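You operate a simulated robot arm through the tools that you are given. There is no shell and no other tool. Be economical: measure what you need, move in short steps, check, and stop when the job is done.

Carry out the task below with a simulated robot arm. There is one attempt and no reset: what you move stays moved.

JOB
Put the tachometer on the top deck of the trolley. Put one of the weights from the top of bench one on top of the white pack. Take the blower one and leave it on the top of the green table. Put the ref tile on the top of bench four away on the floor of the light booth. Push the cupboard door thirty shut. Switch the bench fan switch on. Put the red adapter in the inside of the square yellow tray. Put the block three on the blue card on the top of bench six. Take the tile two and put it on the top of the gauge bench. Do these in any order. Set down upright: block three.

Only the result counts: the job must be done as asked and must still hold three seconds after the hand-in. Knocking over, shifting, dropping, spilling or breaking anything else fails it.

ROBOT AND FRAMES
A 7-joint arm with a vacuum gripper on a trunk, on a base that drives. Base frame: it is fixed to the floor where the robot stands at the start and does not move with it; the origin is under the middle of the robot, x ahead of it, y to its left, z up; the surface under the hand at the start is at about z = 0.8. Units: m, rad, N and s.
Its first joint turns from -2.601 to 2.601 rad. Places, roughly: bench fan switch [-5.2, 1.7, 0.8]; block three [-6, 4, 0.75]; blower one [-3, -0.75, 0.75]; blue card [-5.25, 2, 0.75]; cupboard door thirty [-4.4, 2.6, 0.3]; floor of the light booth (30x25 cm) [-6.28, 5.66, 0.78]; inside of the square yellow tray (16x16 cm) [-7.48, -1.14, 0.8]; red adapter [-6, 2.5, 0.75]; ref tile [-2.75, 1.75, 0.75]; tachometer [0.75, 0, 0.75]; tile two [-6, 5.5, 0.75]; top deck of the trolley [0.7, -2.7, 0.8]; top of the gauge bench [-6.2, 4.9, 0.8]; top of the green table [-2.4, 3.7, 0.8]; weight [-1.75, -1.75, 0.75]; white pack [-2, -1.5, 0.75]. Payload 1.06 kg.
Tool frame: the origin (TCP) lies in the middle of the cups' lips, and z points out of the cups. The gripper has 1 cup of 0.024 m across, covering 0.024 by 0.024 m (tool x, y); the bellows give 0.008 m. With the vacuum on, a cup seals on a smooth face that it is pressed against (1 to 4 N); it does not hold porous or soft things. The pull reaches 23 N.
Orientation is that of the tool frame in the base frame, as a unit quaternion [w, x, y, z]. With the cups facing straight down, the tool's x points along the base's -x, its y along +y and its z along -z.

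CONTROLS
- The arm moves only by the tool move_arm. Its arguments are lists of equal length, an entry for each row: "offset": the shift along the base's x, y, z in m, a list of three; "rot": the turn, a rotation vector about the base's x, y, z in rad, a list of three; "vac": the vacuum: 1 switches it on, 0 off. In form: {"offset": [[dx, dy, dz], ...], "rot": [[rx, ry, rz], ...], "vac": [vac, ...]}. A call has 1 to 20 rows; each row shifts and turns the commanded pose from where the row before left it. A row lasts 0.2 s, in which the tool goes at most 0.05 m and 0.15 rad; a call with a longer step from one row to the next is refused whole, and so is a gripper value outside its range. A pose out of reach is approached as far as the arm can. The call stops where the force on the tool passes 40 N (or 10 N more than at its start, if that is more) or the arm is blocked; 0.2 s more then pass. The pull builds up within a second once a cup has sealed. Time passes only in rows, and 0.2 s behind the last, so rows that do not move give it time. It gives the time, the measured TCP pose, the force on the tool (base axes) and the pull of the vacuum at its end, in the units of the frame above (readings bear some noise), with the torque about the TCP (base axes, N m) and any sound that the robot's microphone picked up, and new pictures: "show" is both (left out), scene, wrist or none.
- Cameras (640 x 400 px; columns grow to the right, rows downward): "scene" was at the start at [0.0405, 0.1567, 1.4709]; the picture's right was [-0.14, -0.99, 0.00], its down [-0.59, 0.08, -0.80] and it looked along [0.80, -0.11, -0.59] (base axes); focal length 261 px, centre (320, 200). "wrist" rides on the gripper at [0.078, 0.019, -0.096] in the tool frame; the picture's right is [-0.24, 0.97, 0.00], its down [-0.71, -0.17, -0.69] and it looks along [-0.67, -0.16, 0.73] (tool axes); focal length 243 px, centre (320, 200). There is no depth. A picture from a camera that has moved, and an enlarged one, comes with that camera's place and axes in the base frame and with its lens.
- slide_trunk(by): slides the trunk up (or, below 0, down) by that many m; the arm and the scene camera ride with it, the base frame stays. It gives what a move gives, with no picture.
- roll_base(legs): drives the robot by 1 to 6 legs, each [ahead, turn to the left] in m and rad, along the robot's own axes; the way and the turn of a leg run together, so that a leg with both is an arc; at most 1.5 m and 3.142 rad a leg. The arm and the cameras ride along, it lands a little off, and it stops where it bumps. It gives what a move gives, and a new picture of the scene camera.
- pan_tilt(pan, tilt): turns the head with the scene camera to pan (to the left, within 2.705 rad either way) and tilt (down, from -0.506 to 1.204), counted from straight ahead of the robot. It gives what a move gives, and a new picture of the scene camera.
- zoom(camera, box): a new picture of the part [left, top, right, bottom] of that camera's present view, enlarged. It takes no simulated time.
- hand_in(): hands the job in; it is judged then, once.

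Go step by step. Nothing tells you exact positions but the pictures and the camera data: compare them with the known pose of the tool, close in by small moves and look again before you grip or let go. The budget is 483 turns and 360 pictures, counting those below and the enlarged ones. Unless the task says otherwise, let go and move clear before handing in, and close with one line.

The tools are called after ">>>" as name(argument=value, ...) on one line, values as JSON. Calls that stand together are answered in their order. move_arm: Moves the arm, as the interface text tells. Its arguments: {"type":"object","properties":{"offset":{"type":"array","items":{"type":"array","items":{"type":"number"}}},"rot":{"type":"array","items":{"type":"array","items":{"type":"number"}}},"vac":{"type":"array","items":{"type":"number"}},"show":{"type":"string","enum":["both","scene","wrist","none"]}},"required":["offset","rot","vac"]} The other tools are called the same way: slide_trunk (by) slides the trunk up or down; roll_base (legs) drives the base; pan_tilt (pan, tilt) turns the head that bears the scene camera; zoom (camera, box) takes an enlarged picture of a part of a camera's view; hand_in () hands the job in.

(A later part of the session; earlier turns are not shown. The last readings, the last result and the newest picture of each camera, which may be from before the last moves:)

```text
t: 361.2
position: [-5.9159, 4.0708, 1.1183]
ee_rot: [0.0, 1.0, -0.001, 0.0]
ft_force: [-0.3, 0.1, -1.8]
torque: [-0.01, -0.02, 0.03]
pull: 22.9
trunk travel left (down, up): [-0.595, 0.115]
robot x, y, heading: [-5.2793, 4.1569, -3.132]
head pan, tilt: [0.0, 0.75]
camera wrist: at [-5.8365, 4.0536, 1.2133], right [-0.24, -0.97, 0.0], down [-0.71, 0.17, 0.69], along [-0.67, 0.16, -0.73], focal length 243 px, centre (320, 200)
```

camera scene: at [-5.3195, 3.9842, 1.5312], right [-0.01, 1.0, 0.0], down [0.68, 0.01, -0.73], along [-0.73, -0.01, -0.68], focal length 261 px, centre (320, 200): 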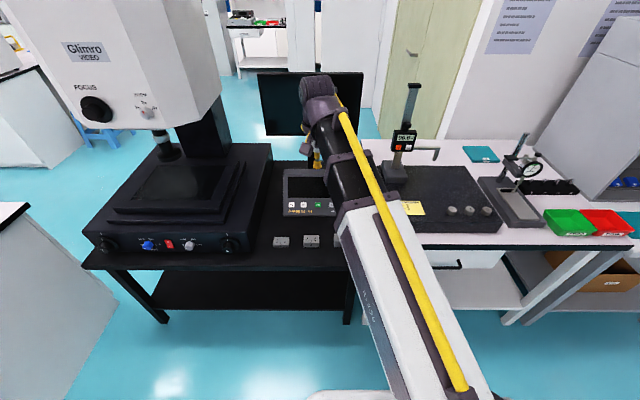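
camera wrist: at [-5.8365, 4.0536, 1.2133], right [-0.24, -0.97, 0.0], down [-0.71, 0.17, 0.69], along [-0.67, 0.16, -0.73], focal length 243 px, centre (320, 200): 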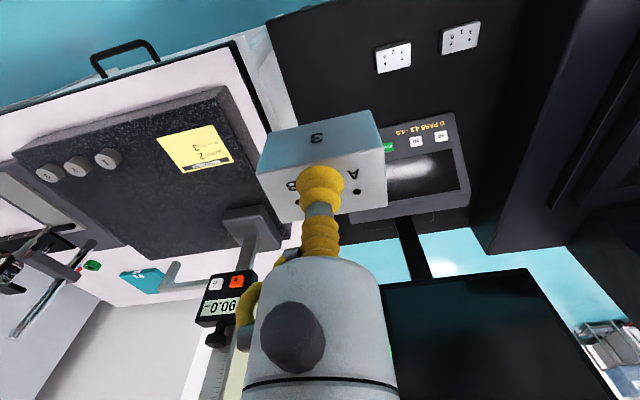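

Block three is held (light, about 2 N). I'll back east to the aisle, go south and face bench six near the blue card.

>>> roll_base(legs=[[-0.75, 0], [-0.78, 0], [0, 1.565], [1.1, 0], [1.16, 0], [0, -1.571]])

>>> pan_tilt(pan=0.0, tilt=0.6)

```text
t: 387.4
position: [-4.4052, 1.8269, 1.1167]
ee_rot: [0.0, 1.0, -0.005, -0.001]
ft_force: [0.4, 0.0, -3.1]
torque: [0.0, -0.01, 0.01]
pull: 23.1
trunk travel left (down, up): [-0.595, 0.115]
robot x, y, heading: [-3.7687, 1.9054, 3.141]
head pan, tilt: [0.0, 0.75]
camera scene: at [-3.8088, 1.734, 1.5312], right [0.0, 1.0, 0.0], down [0.68, 0.0, -0.73], along [-0.73, 0.0, -0.68], focal length 261 px, centre (320, 200)
```

scene: 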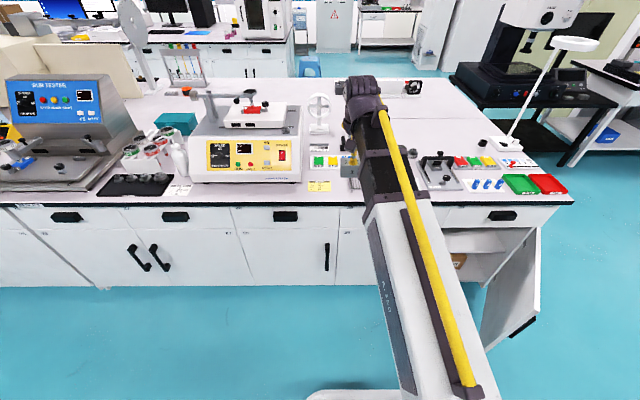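

```text
t: 388.1
position: [-4.4059, 1.8273, 1.1168]
ee_rot: [0.001, 1.0, -0.005, -0.001]
ft_force: [0.8, 0.2, -3.2]
torque: [-0.03, -0.01, 0.01]
pull: 23.7
trunk travel left (down, up): [-0.595, 0.115]
robot x, y, heading: [-3.7721, 1.9083, 3.139]
head pan, tilt: [0.0, 0.6]
camera scene: at [-3.8143, 1.734, 1.544], right [0.0, 1.0, 0.0], down [0.57, 0.0, -0.82], along [-0.82, 0.0, -0.57], focal length 261 px, centre (320, 200)
```

scene: 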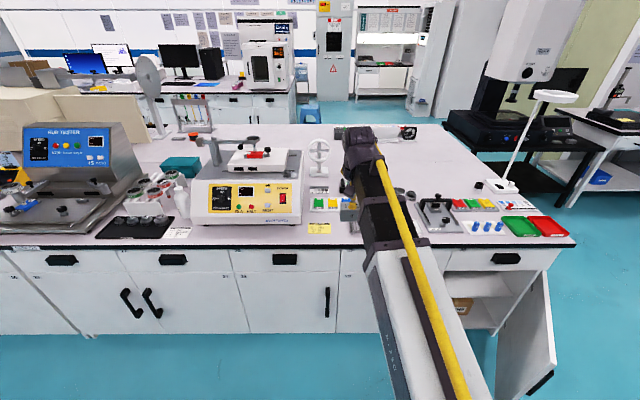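

>>> zoom(camera="scene", box=[280, 100, 600, 270])

```text
2.00 times, centred on (440, 185) of scene
camera zoom: at [-3.8143, 1.734, 1.544], right [0.0, 1.0, 0.0], down [0.57, 0.0, -0.82], along [-0.82, 0.0, -0.57], focal length 521 px, centre (80, 230)
```

zoom: 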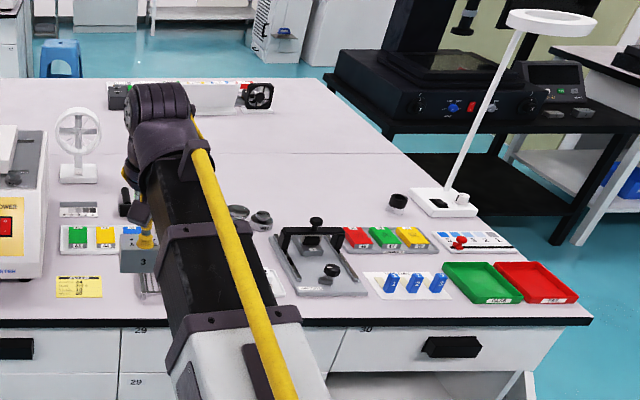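

The arm hides part of the bench, so I'll swing it to the right to find the blue card.

>>> move_arm(offset=[[0.01, 0.048, 0], [0.01, 0.048, 0], [0.01, 0.048, 0], [0.01, 0.048, 0], [0.01, 0.048, 0], [0.01, 0.048, 0], [0.01, 0.048, 0], [0.01, 0.048, 0], [0.01, 0.048, 0], [0, 0, 0]], rot=[[0, 0, 0], [0, 0, 0], [0, 0, 0], [0, 0, 0], [0, 0, 0], [0, 0, 0], [0, 0, 0], [0, 0, 0], [0, 0, 0], [0, 0, 0]], vac=[1, 1, 1, 1, 1, 1, 1, 1, 1, 1], show="scene")

>>> zoom(camera="scene", box=[180, 110, 420, 260])

```text
t: 390.3
position: [-4.316, 2.2604, 1.1179]
ee_rot: [0.0, 1.0, -0.006, 0.0]
ft_force: [0.2, 0.0, -2.4]
torque: [0.02, -0.03, 0.01]
pull: 23.1
trunk travel left (down, up): [-0.595, 0.115]
robot x, y, heading: [-3.7701, 1.9022, 3.14]
head pan, tilt: [0.0, 0.6]
camera scene: at [-3.8142, 1.7345, 1.5441], right [0.0, 1.0, 0.0], down [0.56, 0.0, -0.83], along [-0.83, 0.0, -0.56], focal length 261 px, centre (320, 200)
```

scene: 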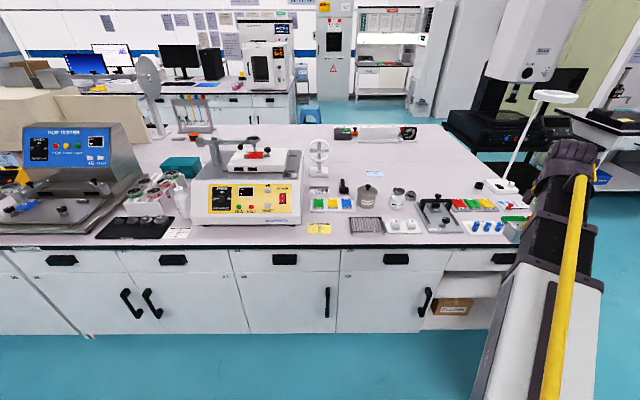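

```text
2.67 times, centred on (300, 185) of scene
camera zoom: at [-3.8142, 1.7345, 1.5441], right [0.0, 1.0, 0.0], down [0.56, 0.0, -0.83], along [-0.83, 0.0, -0.56], focal length 695 px, centre (373, 240)
```

zoom: 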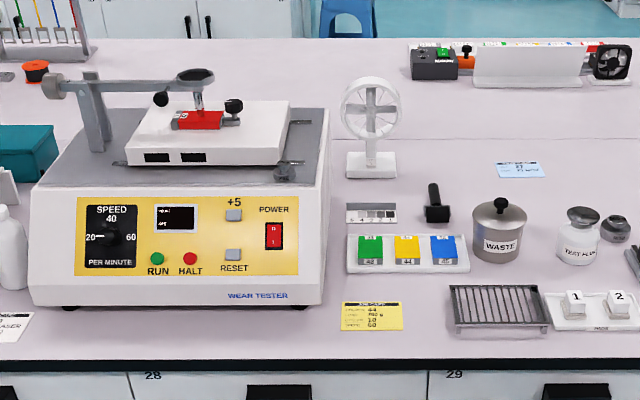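

The light-blue card lies at about (-5.197, 2.064), and the bench edge is at x ≈ -4.58. I'll centre the arm, sidestep to y ≈ 2.0, and drive in close since it's near the reach limit.

>>> move_arm(offset=[[-0.012, -0.046, 0], [-0.012, -0.046, 0], [-0.012, -0.046, 0], [-0.012, -0.046, 0], [-0.012, -0.046, 0], [-0.012, -0.04, 0], [0, 0, 0]], rot=[[0, 0, 0], [0, 0, 0], [0, 0, 0], [0, 0, 0], [0, 0, 0], [0, 0, 0], [0, 0, 0]], vac=[1, 1, 1, 1, 1, 1, 1], show="none")

>>> roll_base(legs=[[-0.1, 0], [0, -0.33], [0.31, 0], [0, 0.331], [0.1, 0]])

```text
t: 391.9
position: [-4.3873, 1.9877, 1.1162]
ee_rot: [0.0, 1.0, -0.005, 0.0]
ft_force: [0.7, 0.0, -3.0]
torque: [0.0, -0.05, -0.01]
pull: 22.9
trunk travel left (down, up): [-0.595, 0.115]
robot x, y, heading: [-3.7703, 1.9064, 3.14]
head pan, tilt: [0.0, 0.6]
```

```text
t: 397.6
position: [-4.6806, 2.0959, 1.1165]
ee_rot: [0.0, 1.0, -0.008, 0.001]
ft_force: [0.6, 0.0, -1.6]
torque: [0.01, -0.01, -0.01]
pull: 23.1
trunk travel left (down, up): [-0.595, 0.115]
robot x, y, heading: [-4.0644, 2.0105, 3.136]
head pan, tilt: [0.0, 0.6]
camera scene: at [-4.109, 1.8379, 1.5441], right [0.01, 1.0, 0.0], down [0.57, 0.0, -0.82], along [-0.82, 0.01, -0.57], focal length 261 px, centre (320, 200)
```

scene: 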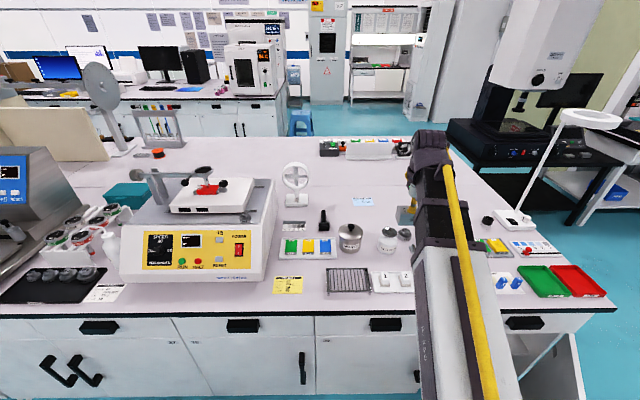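

>>> roll_base(legs=[[0.14, 0]])

>>> move_arm(offset=[[-0.045, -0.006, 0], [-0.045, -0.006, 0], [-0.045, -0.006, 0], [-0.045, -0.006, 0], [-0.045, -0.006, 0], [-0.03, -0.006, 0], [0, 0, 0]], rot=[[0, 0, 0], [0, 0, 0], [0, 0, 0], [0, 0, 0], [0, 0, 0], [0, 0, 0], [0, 0, 0]], vac=[1, 1, 1, 1, 1, 1, 1])

```text
t: 398.9
position: [-4.8205, 2.0961, 1.1165]
ee_rot: [0.0, 1.0, -0.008, 0.0]
ft_force: [-0.5, 0.3, -2.2]
torque: [0.01, -0.04, -0.05]
pull: 23.0
trunk travel left (down, up): [-0.595, 0.115]
robot x, y, heading: [-4.2017, 2.0133, 3.133]
head pan, tilt: [0.0, 0.6]
camera scene: at [-4.2491, 1.8388, 1.5441], right [0.01, 1.0, 0.0], down [0.57, 0.0, -0.82], along [-0.82, 0.01, -0.57], focal length 261 px, centre (320, 200)
```

scene: 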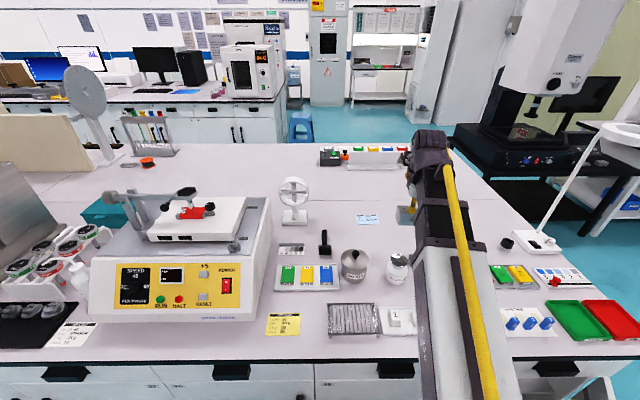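

```text
t: 400.5
position: [-5.0761, 2.0593, 1.1158]
ee_rot: [0.0, 1.0, -0.008, 0.0]
ft_force: [0.3, -0.6, -3.1]
torque: [0.02, -0.03, -0.01]
pull: 22.3
trunk travel left (down, up): [-0.595, 0.115]
robot x, y, heading: [-4.2053, 2.0095, 3.134]
head pan, tilt: [0.0, 0.6]
camera scene: at [-4.2492, 1.8387, 1.5441], right [0.01, 1.0, 0.0], down [0.57, 0.0, -0.82], along [-0.82, 0.01, -0.57], focal length 261 px, centre (320, 200)
camera wrist: at [-4.9967, 2.0397, 1.2121], right [-0.25, -0.97, 0.0], down [-0.71, 0.18, 0.68], along [-0.66, 0.17, -0.73], focal length 243 px, centre (320, 200)
```

scene: 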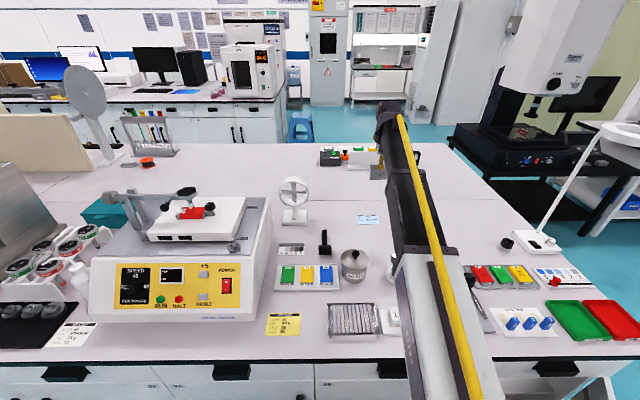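
wrist: 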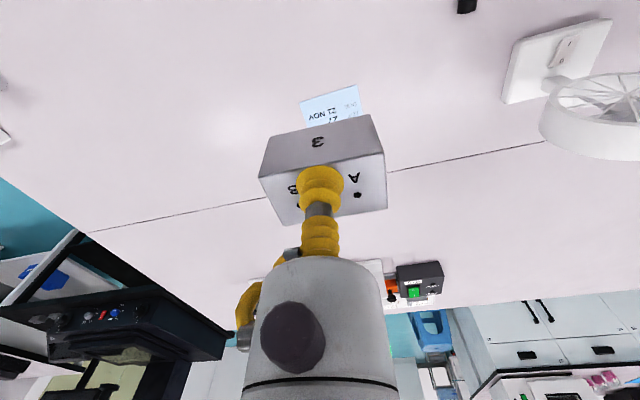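

The card spans about x -5.14..-5.22, y 2.02..2.115. I'll move over its centre and descend.

>>> move_arm(offset=[[-0.035, 0.002, 0], [-0.035, 0.002, 0], [-0.03, 0.003, 0], [0, 0, -0.05], [0, 0, -0.05], [0, 0, -0.05], [0, 0, -0.03], [0, 0, 0], [0, 0, 0]], rot=[[0, 0, 0], [0, 0, 0], [0, 0, 0], [0, 0, 0], [0, 0, 0], [0, 0, 0], [0, 0, 0], [0, 0, 0], [0, 0, 0]], vac=[1, 1, 1, 1, 1, 1, 1, 1, 1])

```text
t: 402.5
position: [-5.1768, 2.0662, 0.936]
ee_rot: [0.0, 1.0, -0.007, 0.0]
ft_force: [0.1, 0.1, -2.9]
torque: [0.0, -0.02, 0.02]
pull: 23.2
trunk travel left (down, up): [-0.595, 0.115]
robot x, y, heading: [-4.2042, 2.0117, 3.133]
head pan, tilt: [0.0, 0.6]
camera scene: at [-4.2491, 1.8387, 1.5441], right [0.01, 1.0, 0.0], down [0.57, 0.0, -0.82], along [-0.82, 0.01, -0.57], focal length 261 px, centre (320, 200)
camera wrist: at [-5.0981, 2.0471, 1.0323], right [-0.25, -0.97, 0.0], down [-0.71, 0.18, 0.68], along [-0.66, 0.17, -0.73], focal length 243 px, centre (320, 200)
```

scene: 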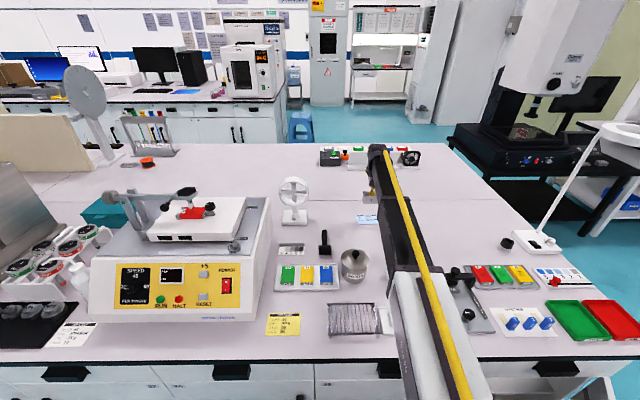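
wrist: 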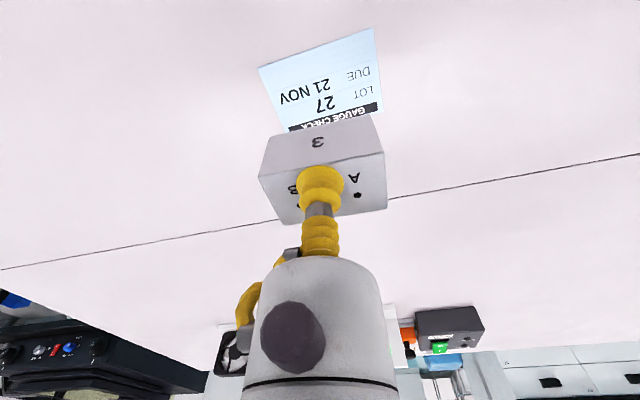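

The card's centre is about (-5.172, 2.063). I'll make a small correction and lower.

>>> move_arm(offset=[[0.006, -0.003, -0.03], [0, 0, -0.03], [0, 0, -0.015], [0, 0, 0]], rot=[[0, 0, 0], [0, 0, 0], [0, 0, 0], [0, 0, 0]], vac=[1, 1, 1, 1], show="wrist")

```text
t: 403.5
position: [-5.1714, 2.0631, 0.8602]
ee_rot: [0.0, 1.0, -0.007, 0.0]
ft_force: [0.8, 0.1, -2.6]
torque: [0.01, 0.01, 0.01]
pull: 22.6
trunk travel left (down, up): [-0.595, 0.115]
robot x, y, heading: [-4.2013, 2.0085, 3.128]
head pan, tilt: [0.0, 0.6]
camera wrist: at [-5.0911, 2.0445, 0.9572], right [-0.25, -0.97, 0.0], down [-0.71, 0.18, 0.68], along [-0.66, 0.17, -0.73], focal length 243 px, centre (320, 200)
```

wrist: 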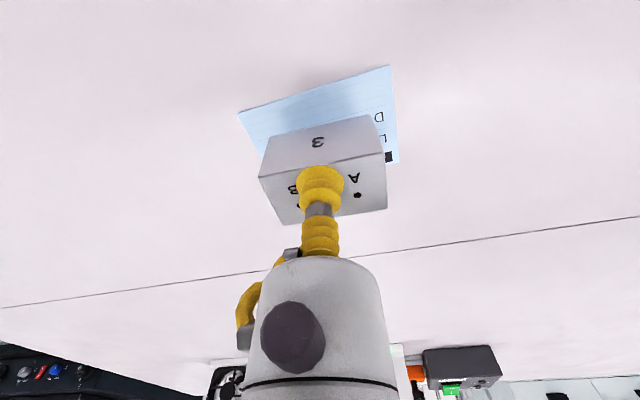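

>>> move_arm(offset=[[0, 0, -0.006], [0, 0, -0.006], [0, 0, 0]], rot=[[0, 0, 0], [0, 0, 0], [0, 0, 0]], vac=[1, 1, 1], show="wrist")

```text
t: 404.3
position: [-5.1721, 2.0634, 0.8495]
ee_rot: [0.0, 1.0, -0.009, 0.0]
ft_force: [0.6, 0.0, -2.4]
torque: [-0.04, -0.04, 0.01]
pull: 22.7
trunk travel left (down, up): [-0.595, 0.115]
robot x, y, heading: [-4.2066, 2.0102, 3.135]
head pan, tilt: [0.0, 0.6]
camera wrist: at [-5.0911, 2.0448, 0.945], right [-0.25, -0.97, 0.0], down [-0.71, 0.18, 0.69], along [-0.66, 0.17, -0.73], focal length 243 px, centre (320, 200)
```

wrist: 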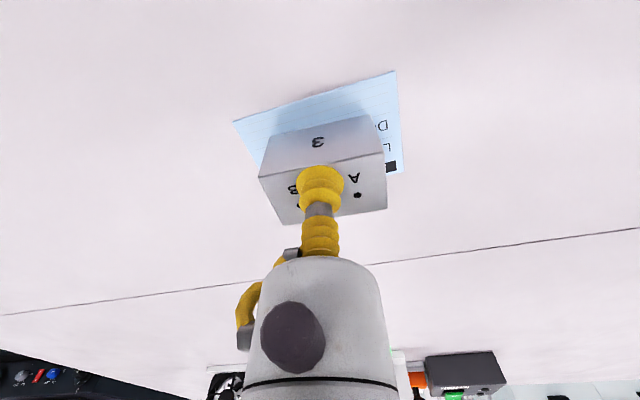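

>>> move_arm(offset=[[0, 0, -0.005], [0, 0, -0.004], [0, 0, 0]], rot=[[0, 0, 0], [0, 0, 0], [0, 0, 0]], vac=[1, 1, 1], show="none")

```text
t: 405.1
position: [-5.1706, 2.0638, 0.8427]
ee_rot: [0.0, 1.0, -0.008, -0.001]
ft_force: [-0.4, 0.1, 15.1]
torque: [-0.02, 0.09, 0.02]
pull: 22.8
trunk travel left (down, up): [-0.595, 0.115]
robot x, y, heading: [-4.2039, 2.0109, 3.136]
head pan, tilt: [0.0, 0.6]
```

Contact with the card. Release and rise.

>>> move_arm(offset=[[0, 0, 0.002], [0, 0, 0], [0, 0, 0], [0, 0, 0], [0, 0, 0.01], [0, 0, 0.03], [0, 0, 0.05], [0, 0, 0.05], [0.03, 0, 0.03], [0.05, 0, 0], [0.05, 0, 0], [0, 0, 0]], rot=[[0, 0, 0], [0, 0, 0], [0, 0, 0], [0, 0, 0], [0, 0, 0], [0, 0, 0], [0, 0, 0], [0, 0, 0], [0, 0, 0], [0, 0, 0], [0, 0, 0], [0, 0, 0]], vac=[0, 0, 0, 0, 0, 0, 0, 0, 0, 0, 0, 0])

```text
t: 407.7
position: [-5.0389, 2.0649, 1.0112]
ee_rot: [0.0, 1.0, -0.009, -0.001]
ft_force: [-0.2, -0.3, 0.8]
torque: [0.0, 0.0, 0.0]
pull: 0.1
trunk travel left (down, up): [-0.595, 0.115]
robot x, y, heading: [-4.2031, 2.0088, 3.132]
head pan, tilt: [0.0, 0.6]
camera scene: at [-4.2486, 1.8387, 1.5441], right [0.01, 1.0, 0.0], down [0.56, 0.0, -0.83], along [-0.83, 0.01, -0.56], focal length 261 px, centre (320, 200)
camera wrist: at [-4.9592, 2.0447, 1.1078], right [-0.25, -0.97, 0.0], down [-0.71, 0.18, 0.68], along [-0.66, 0.17, -0.73], focal length 243 px, centre (320, 200)
```

scene: 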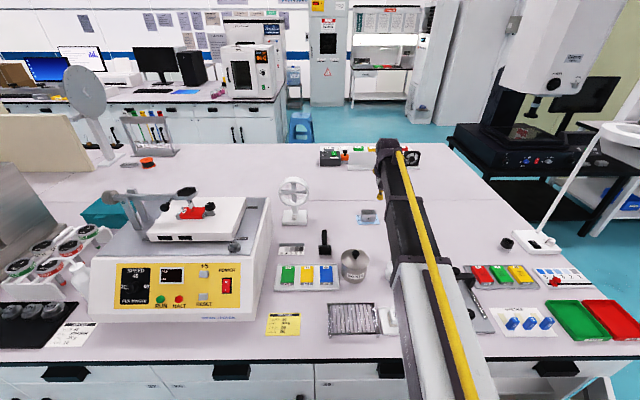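
wrist: 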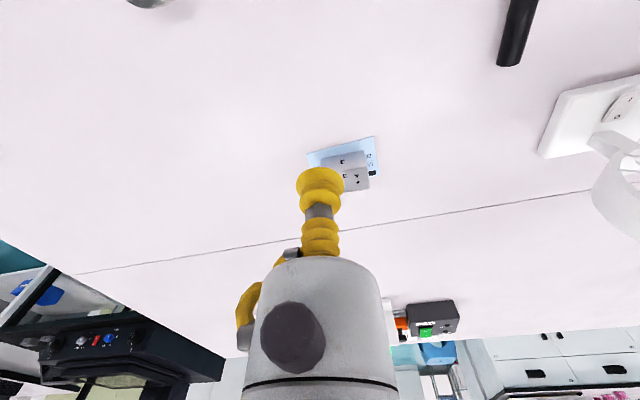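

>>> zoom(camera="scene", box=[345, 200, 395, 232])

>>> zoom(camera="scene", box=[265, 165, 345, 265])

```text
12.50 times, centred on (370, 216) of scene
camera zoom: at [-4.2486, 1.8387, 1.5441], right [0.01, 1.0, 0.0], down [0.56, 0.0, -0.83], along [-0.83, 0.01, -0.56], focal length 3259 px, centre (-305, 0)
```

zoom: 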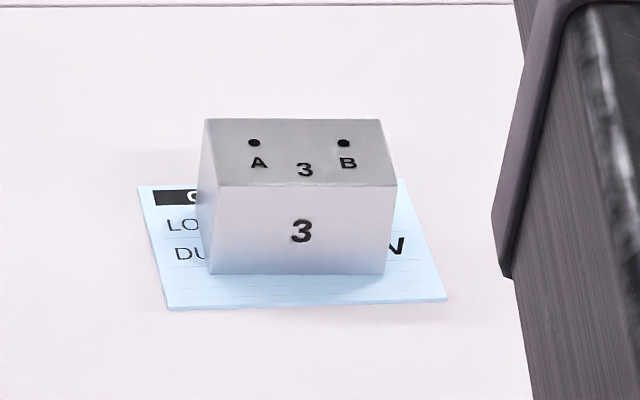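

```text
4.00 times, centred on (305, 215) of scene
camera zoom: at [-4.2486, 1.8387, 1.5441], right [0.01, 1.0, 0.0], down [0.56, 0.0, -0.83], along [-0.83, 0.01, -0.56], focal length 1043 px, centre (380, 140)
```

zoom: 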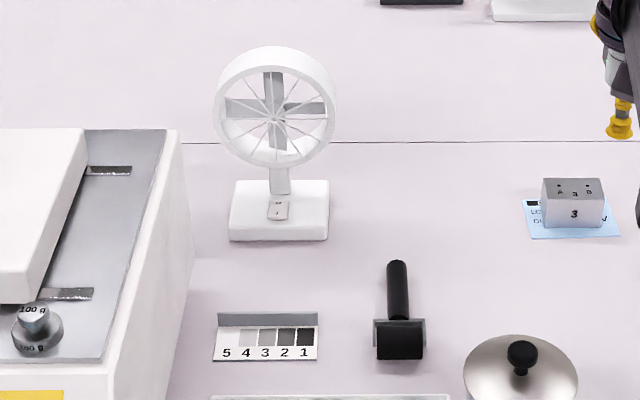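

Block three stands upright on the card. Now the bench fan switch: a small rocker on the fan's base. I'll zoom in to read it.

>>> zoom(camera="scene", box=[321, 207, 351, 226])

>>> zoom(camera="scene", box=[322, 205, 348, 230])

```text
16.00 times, centred on (336, 216) of scene
camera zoom: at [-4.2486, 1.8387, 1.5441], right [0.01, 1.0, 0.0], down [0.56, 0.0, -0.83], along [-0.83, 0.01, -0.56], focal length 4171 px, centre (64, -64)
```

zoom: 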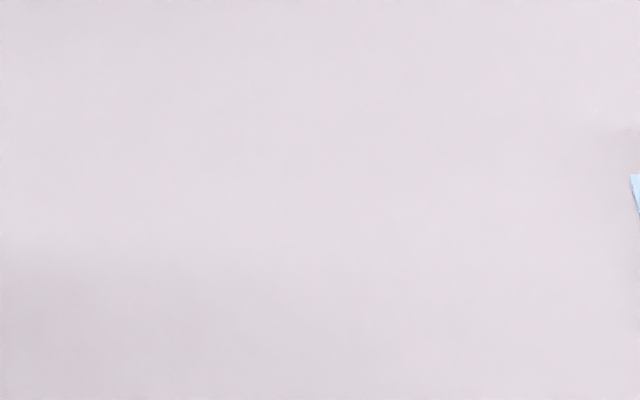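

```text
16.00 times, centred on (335, 218) of scene
camera zoom: at [-4.2486, 1.8387, 1.5441], right [0.01, 1.0, 0.0], down [0.56, 0.0, -0.83], along [-0.83, 0.01, -0.56], focal length 4171 px, centre (80, -80)
```

zoom: 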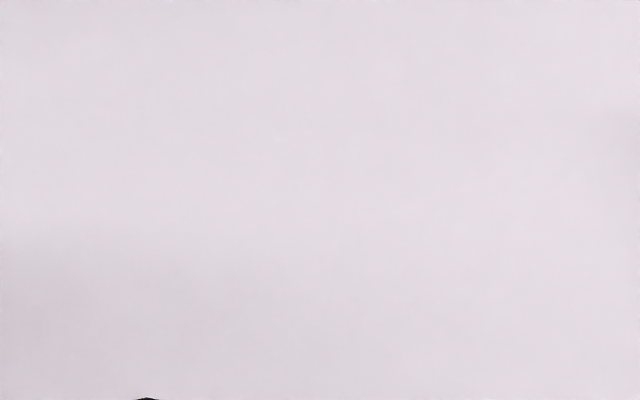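

>>> zoom(camera="scene", box=[280, 207, 310, 227])

```text
16.00 times, centred on (295, 217) of scene
camera zoom: at [-4.2486, 1.8387, 1.5441], right [0.01, 1.0, 0.0], down [0.56, 0.0, -0.83], along [-0.83, 0.01, -0.56], focal length 4171 px, centre (720, -72)
```

zoom: 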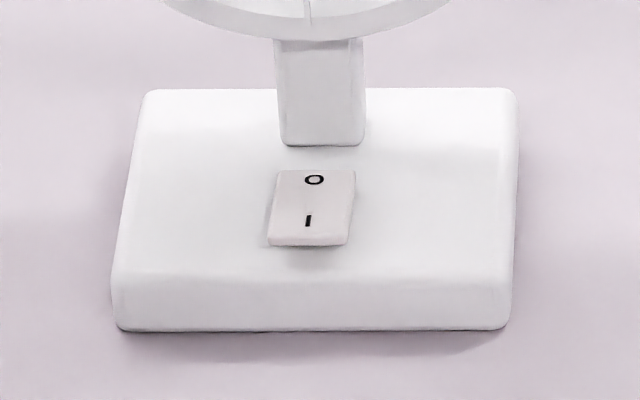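

The rocker on the base has I on the near side, raised, so the fan is off. I'll come in with the tool tilted back so it clears the fan ring, and press the I end.

>>> move_arm(offset=[[0, -0.045, 0], [0, -0.045, 0], [0, -0.045, 0], [0, -0.045, 0], [0, -0.045, 0], [0, -0.045, 0], [0, -0.045, 0], [0, -0.014, -0.02], [0, 0, -0.03], [0, 0, 0], [0, 0, 0], [0, 0, 0]], rot=[[0, 0, 0], [0, 0, 0], [0, 0, 0], [0, 0, 0], [0, 0, 0], [0, 0, 0], [0, 0, 0], [0, 0.1, 0], [0, 0.1, 0], [0, 0.1, 0], [0, 0.1, 0], [0, 0, 0]], vac=[0, 0, 0, 0, 0, 0, 0, 0, 0, 0, 0, 0])

```text
t: 410.3
position: [-5.0408, 1.7351, 0.962]
ee_rot: [0.001, 0.98, -0.008, -0.199]
ft_force: [-0.2, -0.2, 0.6]
torque: [0.0, 0.01, 0.01]
pull: 0.1
trunk travel left (down, up): [-0.595, 0.115]
robot x, y, heading: [-4.2009, 2.0097, 3.134]
head pan, tilt: [0.0, 0.6]
camera scene: at [-4.2488, 1.8386, 1.5441], right [0.01, 1.0, 0.0], down [0.56, 0.0, -0.83], along [-0.83, 0.01, -0.56], focal length 261 px, centre (320, 200)
camera wrist: at [-4.9297, 1.7155, 1.0201], right [-0.23, -0.97, 0.1], down [-0.38, 0.18, 0.91], along [-0.9, 0.17, -0.41], focal length 243 px, centre (320, 200)
```

scene: 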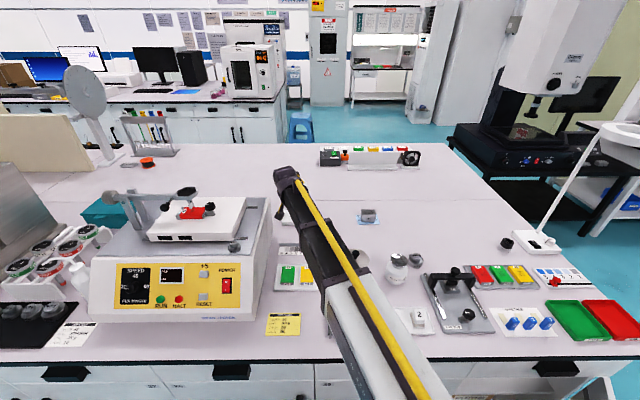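
wrist: 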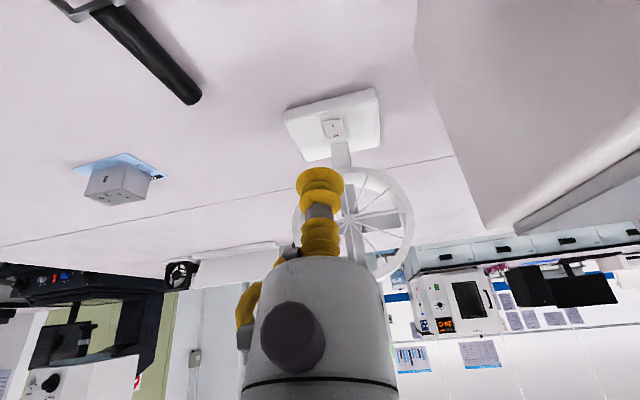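

>>> zoom(camera="wrist", box=[270, 80, 400, 180])

```text
4.00 times, centred on (335, 130) of wrist
camera zoom: at [-4.9297, 1.7155, 1.0201], right [-0.23, -0.97, 0.1], down [-0.38, 0.18, 0.91], along [-0.9, 0.17, -0.41], focal length 970 px, centre (260, 480)
```

zoom: 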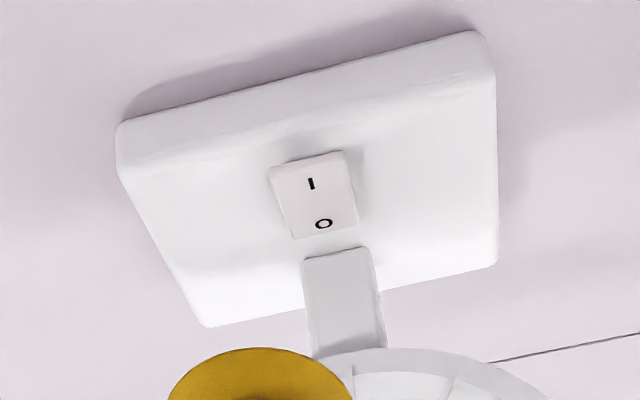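

>>> move_arm(offset=[[-0.035, 0, -0.025], [-0.035, 0, -0.03], [-0.03, 0, -0.03], [0, 0, 0]], rot=[[0, 0, 0], [0, 0, 0], [0, 0, 0], [0, 0, 0]], vac=[0, 0, 0, 0], show="wrist")

>>> zoom(camera="wrist", box=[240, 60, 400, 200])

```text
t: 411.3
position: [-5.1395, 1.734, 0.8769]
ee_rot: [0.002, 0.98, -0.009, -0.199]
ft_force: [0.5, -0.1, -0.2]
torque: [0.02, 0.0, 0.02]
pull: 0.1
trunk travel left (down, up): [-0.595, 0.115]
robot x, y, heading: [-4.2037, 2.0108, 3.138]
head pan, tilt: [0.0, 0.6]
camera wrist: at [-5.0296, 1.7154, 0.9351], right [-0.23, -0.97, 0.1], down [-0.38, 0.18, 0.91], along [-0.89, 0.17, -0.41], focal length 243 px, centre (320, 200)
```

wrist: 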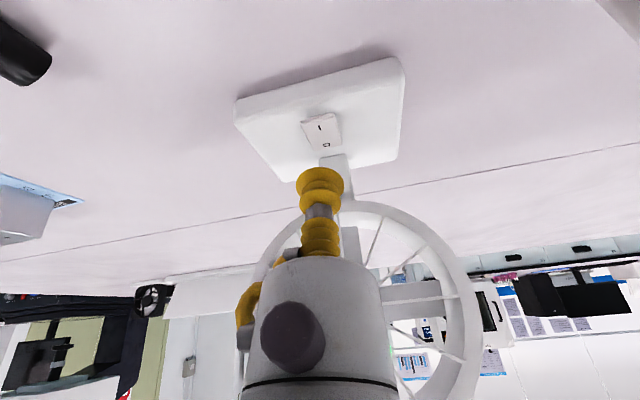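

```text
2.86 times, centred on (320, 130) of wrist
camera zoom: at [-5.0296, 1.7154, 0.9351], right [-0.23, -0.97, 0.1], down [-0.38, 0.18, 0.91], along [-0.89, 0.17, -0.41], focal length 693 px, centre (320, 400)
```

zoom: 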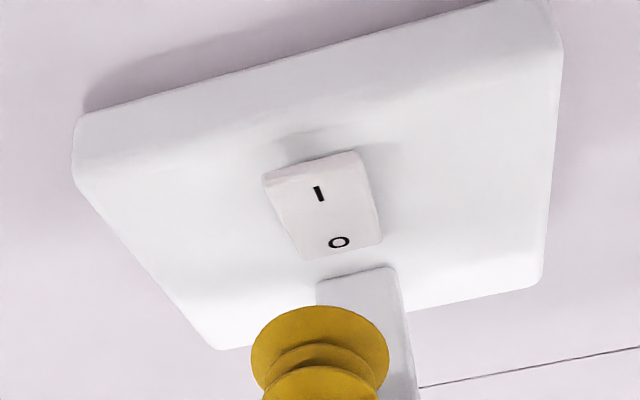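

>>> move_arm(offset=[[-0.008, 0, -0.01], [-0.006, 0, -0.01], [-0.004, 0, -0.01], [0, 0, 0]], rot=[[0, 0, 0], [0, 0, 0], [0, 0, 0], [0, 0, 0]], vac=[0, 0, 0, 0], show="wrist")

>>> zoom(camera="wrist", box=[240, 80, 400, 220])

```text
t: 412.3
position: [-5.1582, 1.7341, 0.8479]
ee_rot: [0.001, 0.98, -0.008, -0.199]
ft_force: [0.7, 0.4, 0.1]
torque: [0.01, 0.0, 0.01]
pull: 0.1
trunk travel left (down, up): [-0.595, 0.115]
robot x, y, heading: [-4.2034, 2.0105, 3.135]
head pan, tilt: [0.0, 0.6]
camera wrist: at [-5.0473, 1.7155, 0.9052], right [-0.23, -0.97, 0.1], down [-0.38, 0.18, 0.91], along [-0.89, 0.17, -0.41], focal length 243 px, centre (320, 200)
```

wrist: 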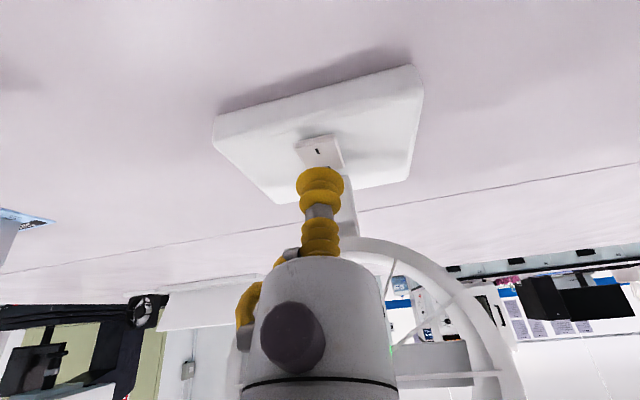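

```text
2.86 times, centred on (320, 150) of wrist
camera zoom: at [-5.0473, 1.7155, 0.9052], right [-0.23, -0.97, 0.1], down [-0.38, 0.18, 0.91], along [-0.89, 0.17, -0.41], focal length 693 px, centre (320, 343)
```

zoom: 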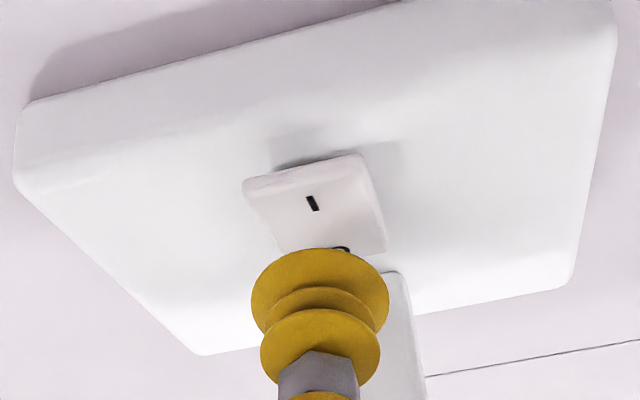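

The cup's low lip is lined up with the I end. I'll press down in small steps.

>>> move_arm(offset=[[0.003, 0, -0.006], [0, 0, -0.004], [0, 0, 0]], rot=[[0, 0, 0], [0, 0, 0], [0, 0, 0]], vac=[0, 0, 0], show="none")

```text
t: 413.1
position: [-5.1546, 1.7352, 0.837]
ee_rot: [0.002, 0.98, -0.007, -0.199]
ft_force: [0.8, -0.3, -0.6]
torque: [0.0, -0.01, 0.0]
pull: 0.0
trunk travel left (down, up): [-0.595, 0.115]
robot x, y, heading: [-4.1971, 2.0074, 3.132]
head pan, tilt: [0.0, 0.6]
```

>>> move_arm(offset=[[0, 0, -0.003], [0, 0, -0.003], [0, 0, 0]], rot=[[0, 0, 0], [0, 0, 0], [0, 0, 0]], vac=[0, 0, 0], show="none")

>>> zoom(camera="wrist", box=[240, 80, 400, 220])

```text
t: 413.9
position: [-5.1558, 1.7349, 0.8321]
ee_rot: [0.002, 0.98, -0.008, -0.198]
ft_force: [-0.5, 0.0, 1.4]
torque: [0.01, -0.03, -0.01]
pull: 0.1
trunk travel left (down, up): [-0.595, 0.115]
robot x, y, heading: [-4.2024, 2.008, 3.13]
head pan, tilt: [0.0, 0.6]
```

```text
2.86 times, centred on (320, 150) of wrist
camera zoom: at [-5.0443, 1.7157, 0.8893], right [-0.23, -0.97, 0.1], down [-0.38, 0.18, 0.91], along [-0.89, 0.17, -0.41], focal length 693 px, centre (320, 343)
```

zoom: 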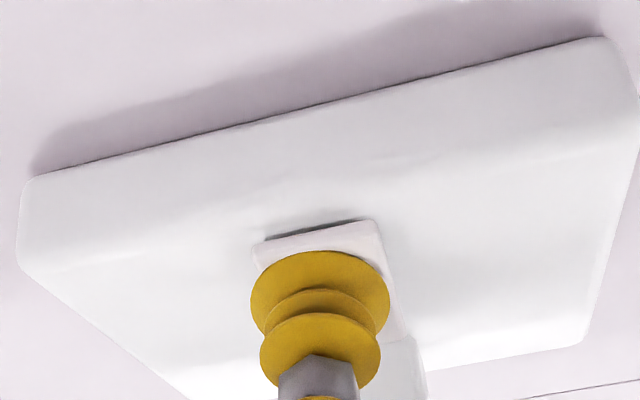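

Light contact (about 1.4 N) on the I half. Pressing further.

>>> move_arm(offset=[[0, 0, -0.003], [0, 0, -0.003], [0, 0, 0]], rot=[[0, 0, 0], [0, 0, 0], [0, 0, 0]], vac=[0, 0, 0], show="none")

>>> zoom(camera="wrist", box=[240, 80, 400, 220])

```text
t: 414.7
position: [-5.1552, 1.7353, 0.8256]
ee_rot: [0.002, 0.98, -0.007, -0.2]
ft_force: [-1.7, -0.6, 6.5]
torque: [-0.04, -0.08, -0.08]
pull: 0.0
trunk travel left (down, up): [-0.595, 0.115]
robot x, y, heading: [-4.2042, 2.0104, 3.132]
head pan, tilt: [0.0, 0.6]
```

```text
2.86 times, centred on (320, 150) of wrist
camera zoom: at [-5.0443, 1.7161, 0.8838], right [-0.23, -0.97, 0.1], down [-0.38, 0.18, 0.91], along [-0.89, 0.17, -0.41], focal length 693 px, centre (320, 343)
```

zoom: 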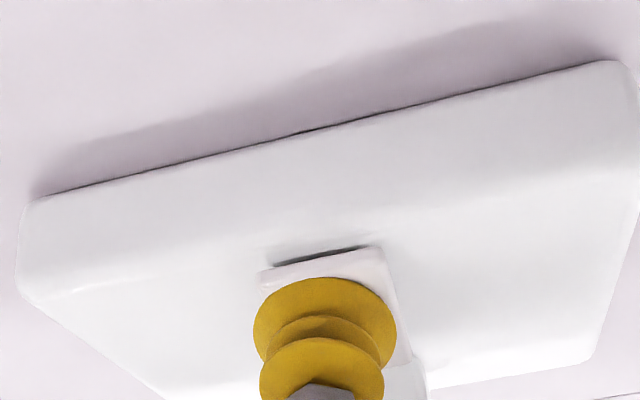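

>>> move_arm(offset=[[0.001, 0, -0.003], [0, 0, -0.003], [0, 0, 0]], rot=[[0, 0, 0], [0, 0, 0], [0, 0, 0]], vac=[0, 0, 0], show="none")

>>> zoom(camera="wrist", box=[240, 80, 400, 220])

```text
t: 415.5
position: [-5.1536, 1.7354, 0.824]
ee_rot: [0.002, 0.979, -0.007, -0.201]
ft_force: [-1.6, 0.4, 32.9]
torque: [-0.04, -0.3, -0.01]
pull: 0.1
trunk travel left (down, up): [-0.595, 0.115]
robot x, y, heading: [-4.2082, 2.0093, 3.135]
head pan, tilt: [0.0, 0.6]
```

```text
2.86 times, centred on (320, 150) of wrist
camera zoom: at [-5.0417, 1.7167, 0.8813], right [-0.23, -0.97, 0.1], down [-0.38, 0.18, 0.91], along [-0.9, 0.17, -0.41], focal length 693 px, centre (320, 343)
```

zoom: 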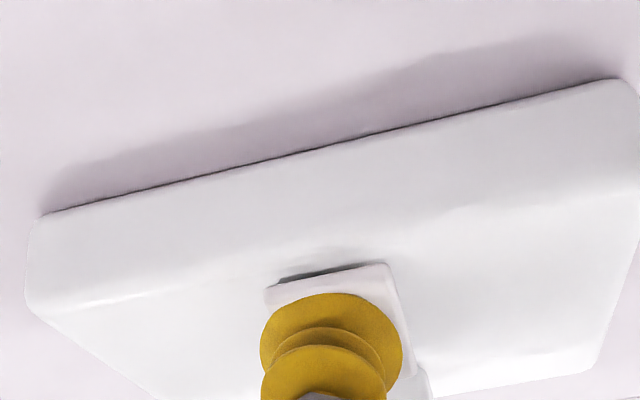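

The press landed too close to the pivot. I'll lift, shift 13 mm toward the near end, and press again.

>>> move_arm(offset=[[0, 0, 0.01], [0, 0, 0.01], [0.013, 0, 0], [0, 0, -0.005], [0, 0, 0]], rot=[[0, 0, 0], [0, 0, 0], [0, 0, 0], [0, 0, 0], [0, 0, 0]], vac=[0, 0, 0, 0, 0], show="none")

>>> zoom(camera="wrist", box=[240, 80, 400, 220])

```text
t: 416.7
position: [-5.1399, 1.7345, 0.8341]
ee_rot: [0.003, 0.98, -0.007, -0.199]
ft_force: [0.1, -0.6, 0.9]
torque: [0.0, 0.03, 0.01]
pull: 0.0
trunk travel left (down, up): [-0.595, 0.115]
robot x, y, heading: [-4.2077, 2.0093, 3.136]
head pan, tilt: [0.0, 0.6]
```

```text
2.86 times, centred on (320, 150) of wrist
camera zoom: at [-5.0298, 1.7154, 0.892], right [-0.23, -0.97, 0.1], down [-0.38, 0.18, 0.91], along [-0.89, 0.17, -0.41], focal length 693 px, centre (320, 343)
```

zoom: 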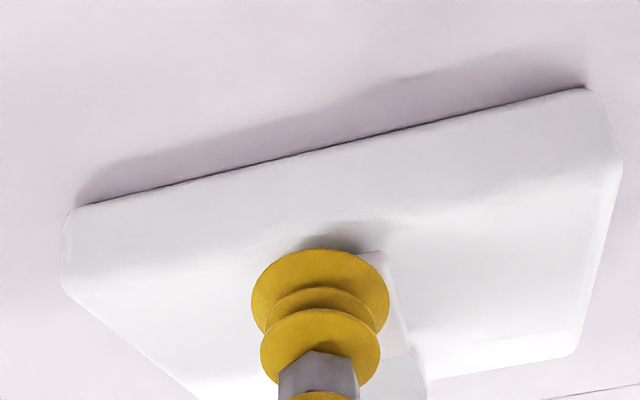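

>>> move_arm(offset=[[0, 0, -0.005], [0, 0, -0.004], [0, 0, -0.003], [0, 0, 0]], rot=[[0, 0, 0], [0, 0, 0], [0, 0, 0], [0, 0, 0]], vac=[0, 0, 0, 0], show="none")

>>> zoom(camera="wrist", box=[240, 80, 400, 220])

```text
t: 417.7
position: [-5.1404, 1.735, 0.823]
ee_rot: [0.003, 0.98, -0.007, -0.198]
ft_force: [0.9, -0.7, 0.4]
torque: [0.01, 0.03, 0.02]
pull: 0.1
trunk travel left (down, up): [-0.595, 0.115]
robot x, y, heading: [-4.202, 2.0109, 3.136]
head pan, tilt: [0.0, 0.6]
```

```text
2.86 times, centred on (320, 150) of wrist
camera zoom: at [-5.0301, 1.7158, 0.8806], right [-0.23, -0.97, 0.1], down [-0.38, 0.18, 0.91], along [-0.89, 0.17, -0.41], focal length 693 px, centre (320, 343)
```

zoom: 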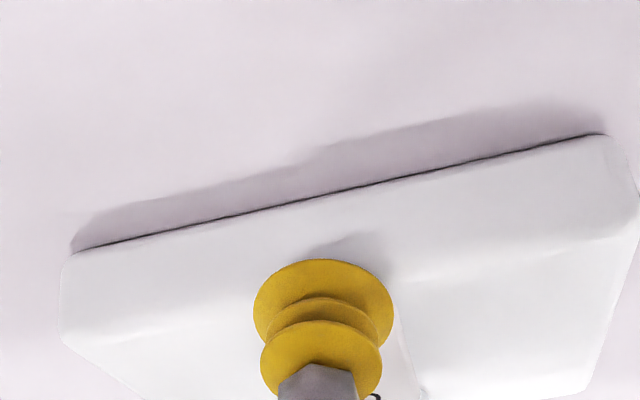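

The resistance vanished, so the rocker may have flipped. I'll lift and look.

>>> move_arm(offset=[[0, 0, 0.015], [0.01, 0, 0.03], [0.04, 0, 0.03], [0.02, 0, 0.02], [0, 0, 0]], rot=[[0, 0, 0], [0, 0, 0], [0, 0, 0], [0, 0, 0], [0, 0, 0]], vac=[0, 0, 0, 0, 0], show="wrist")

>>> zoom(camera="wrist", box=[280, 80, 400, 180])

```text
t: 418.9
position: [-5.0695, 1.7345, 0.9182]
ee_rot: [0.001, 0.98, -0.008, -0.198]
ft_force: [-0.8, -0.1, -0.4]
torque: [0.02, 0.02, 0.02]
pull: 0.0
trunk travel left (down, up): [-0.595, 0.115]
robot x, y, heading: [-4.1982, 2.0089, 3.133]
head pan, tilt: [0.0, 0.6]
camera wrist: at [-4.9602, 1.716, 0.9757], right [-0.23, -0.97, 0.1], down [-0.38, 0.18, 0.91], along [-0.89, 0.17, -0.41], focal length 243 px, centre (320, 200)
```

wrist: 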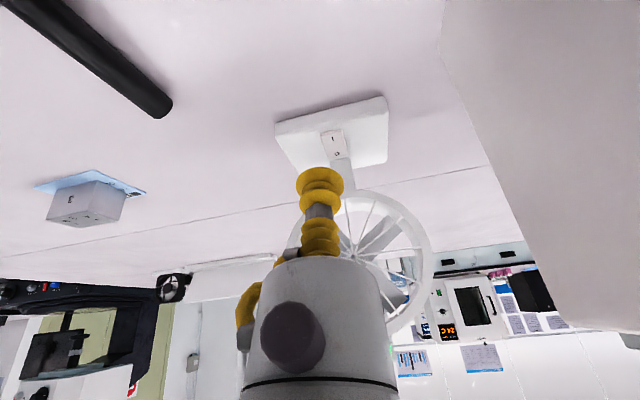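

```text
4.00 times, centred on (340, 130) of wrist
camera zoom: at [-4.9602, 1.716, 0.9757], right [-0.23, -0.97, 0.1], down [-0.38, 0.18, 0.91], along [-0.89, 0.17, -0.41], focal length 970 px, centre (240, 480)
```

zoom: 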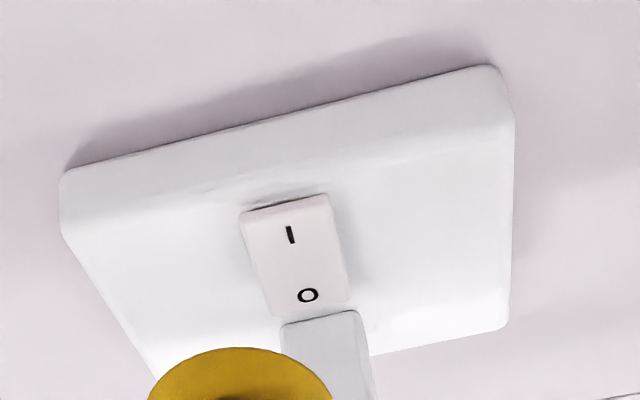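

>>> move_arm(offset=[[0.02, 0.045, 0.03], [0.02, 0.045, 0.03], [0.02, 0.045, 0.03], [0.02, 0.045, 0.03], [0.02, 0.045, 0.02], [0, 0.04, 0]], rot=[[0, -0.1, 0], [0, -0.1, 0], [0, -0.1, 0], [0, -0.1, 0], [0, 0, 0], [0, 0, 0]], vac=[0, 0, 0, 0, 0, 0], show="none")

>>> zoom(camera="scene", box=[265, 165, 325, 235])

```text
refused: row 1 steps farther than a row can; nothing moved
```

```text
5.71 times, centred on (295, 200) of scene
camera zoom: at [-4.2488, 1.8386, 1.5441], right [0.01, 1.0, 0.0], down [0.56, 0.0, -0.83], along [-0.83, 0.01, -0.56], focal length 1490 px, centre (463, 200)
```

zoom: 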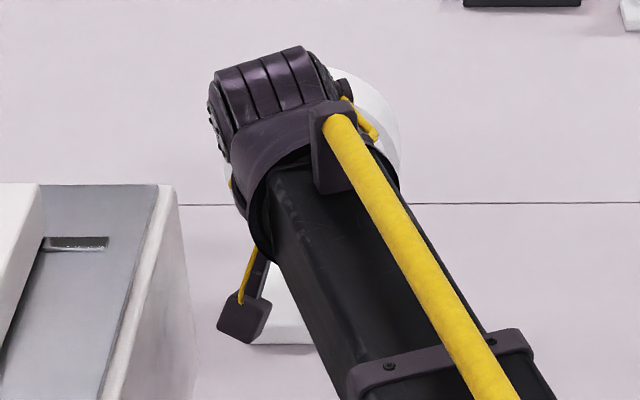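

>>> move_arm(offset=[[0.02, 0.03, 0.03], [0.02, 0.03, 0.03], [0.02, 0.03, 0.03], [0.02, 0.03, 0.03], [0.02, 0.04, 0.02], [0, 0.045, 0], [0, 0.045, 0], [0, 0, 0]], rot=[[0, -0.1, 0], [0, -0.1, 0], [0, -0.1, 0], [0, -0.1, 0], [0, 0, 0], [0, 0, 0], [0, 0, 0], [0, 0, 0]], vac=[0, 0, 0, 0, 0, 0, 0, 0], show="none")

>>> zoom(camera="scene", box=[265, 165, 325, 235])

```text
t: 420.7
position: [-4.9695, 1.9861, 1.0578]
ee_rot: [0.0, 1.0, -0.008, 0.0]
ft_force: [-0.3, -0.5, 0.8]
torque: [0.0, -0.02, -0.02]
pull: 0.2
trunk travel left (down, up): [-0.595, 0.115]
robot x, y, heading: [-4.2033, 2.0104, 3.133]
head pan, tilt: [0.0, 0.6]
```

```text
5.71 times, centred on (295, 200) of scene
camera zoom: at [-4.2488, 1.8391, 1.5441], right [0.01, 1.0, 0.0], down [0.56, 0.0, -0.83], along [-0.83, 0.01, -0.56], focal length 1490 px, centre (463, 200)
```

zoom: 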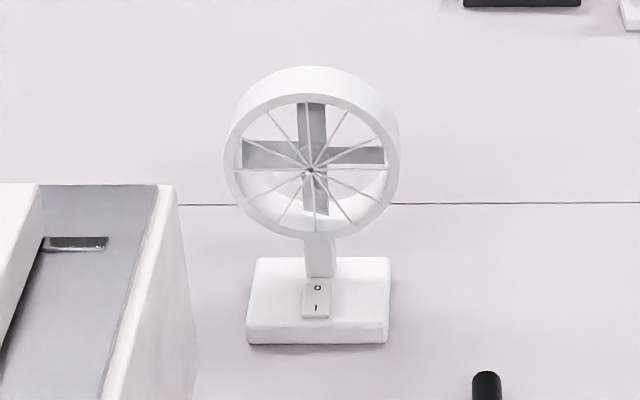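

The blades are turning and the fan hasn't moved, so the switch is on. Next is cupboard door thirty: I'll back off and look at it.

>>> roll_base(legs=[[-0.42, 0]])

>>> pan_tilt(pan=-0.75, tilt=0.75)

```text
t: 423.3
position: [-4.5487, 1.9854, 1.0574]
ee_rot: [0.001, 1.0, -0.01, 0.0]
ft_force: [0.0, -0.5, 0.7]
torque: [-0.02, -0.01, -0.01]
pull: 0.1
trunk travel left (down, up): [-0.595, 0.115]
robot x, y, heading: [-3.7787, 2.0047, 3.129]
head pan, tilt: [0.0, 0.6]
camera scene: at [-3.8269, 1.8355, 1.5441], right [0.01, 1.0, 0.0], down [0.56, -0.01, -0.83], along [-0.82, 0.01, -0.56], focal length 261 px, centre (320, 200)
```

scene: 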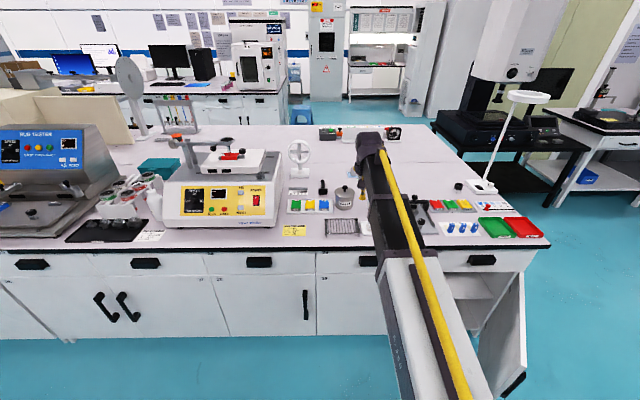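

```text
t: 424.4
position: [-4.5477, 1.9855, 1.0573]
ee_rot: [0.0, 1.0, -0.009, 0.0]
ft_force: [0.2, 0.5, -0.4]
torque: [-0.02, 0.0, 0.01]
pull: 0.0
trunk travel left (down, up): [-0.595, 0.115]
robot x, y, heading: [-3.7801, 2.0058, 3.135]
head pan, tilt: [-0.75, 0.75]
camera scene: at [-3.7985, 1.8918, 1.5312], right [0.69, 0.73, 0.0], down [0.49, -0.47, -0.73], along [-0.53, 0.5, -0.68], focal length 261 px, centre (320, 200)
```

scene: 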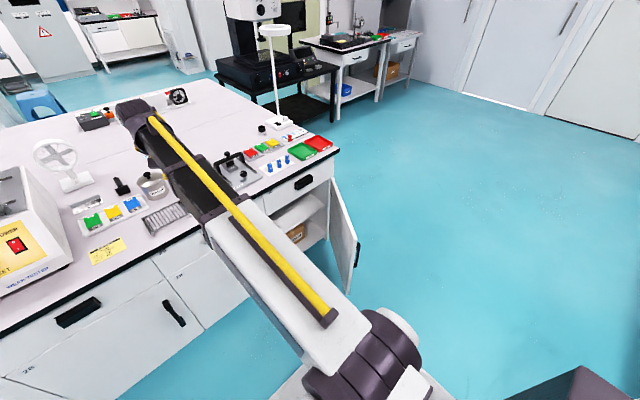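

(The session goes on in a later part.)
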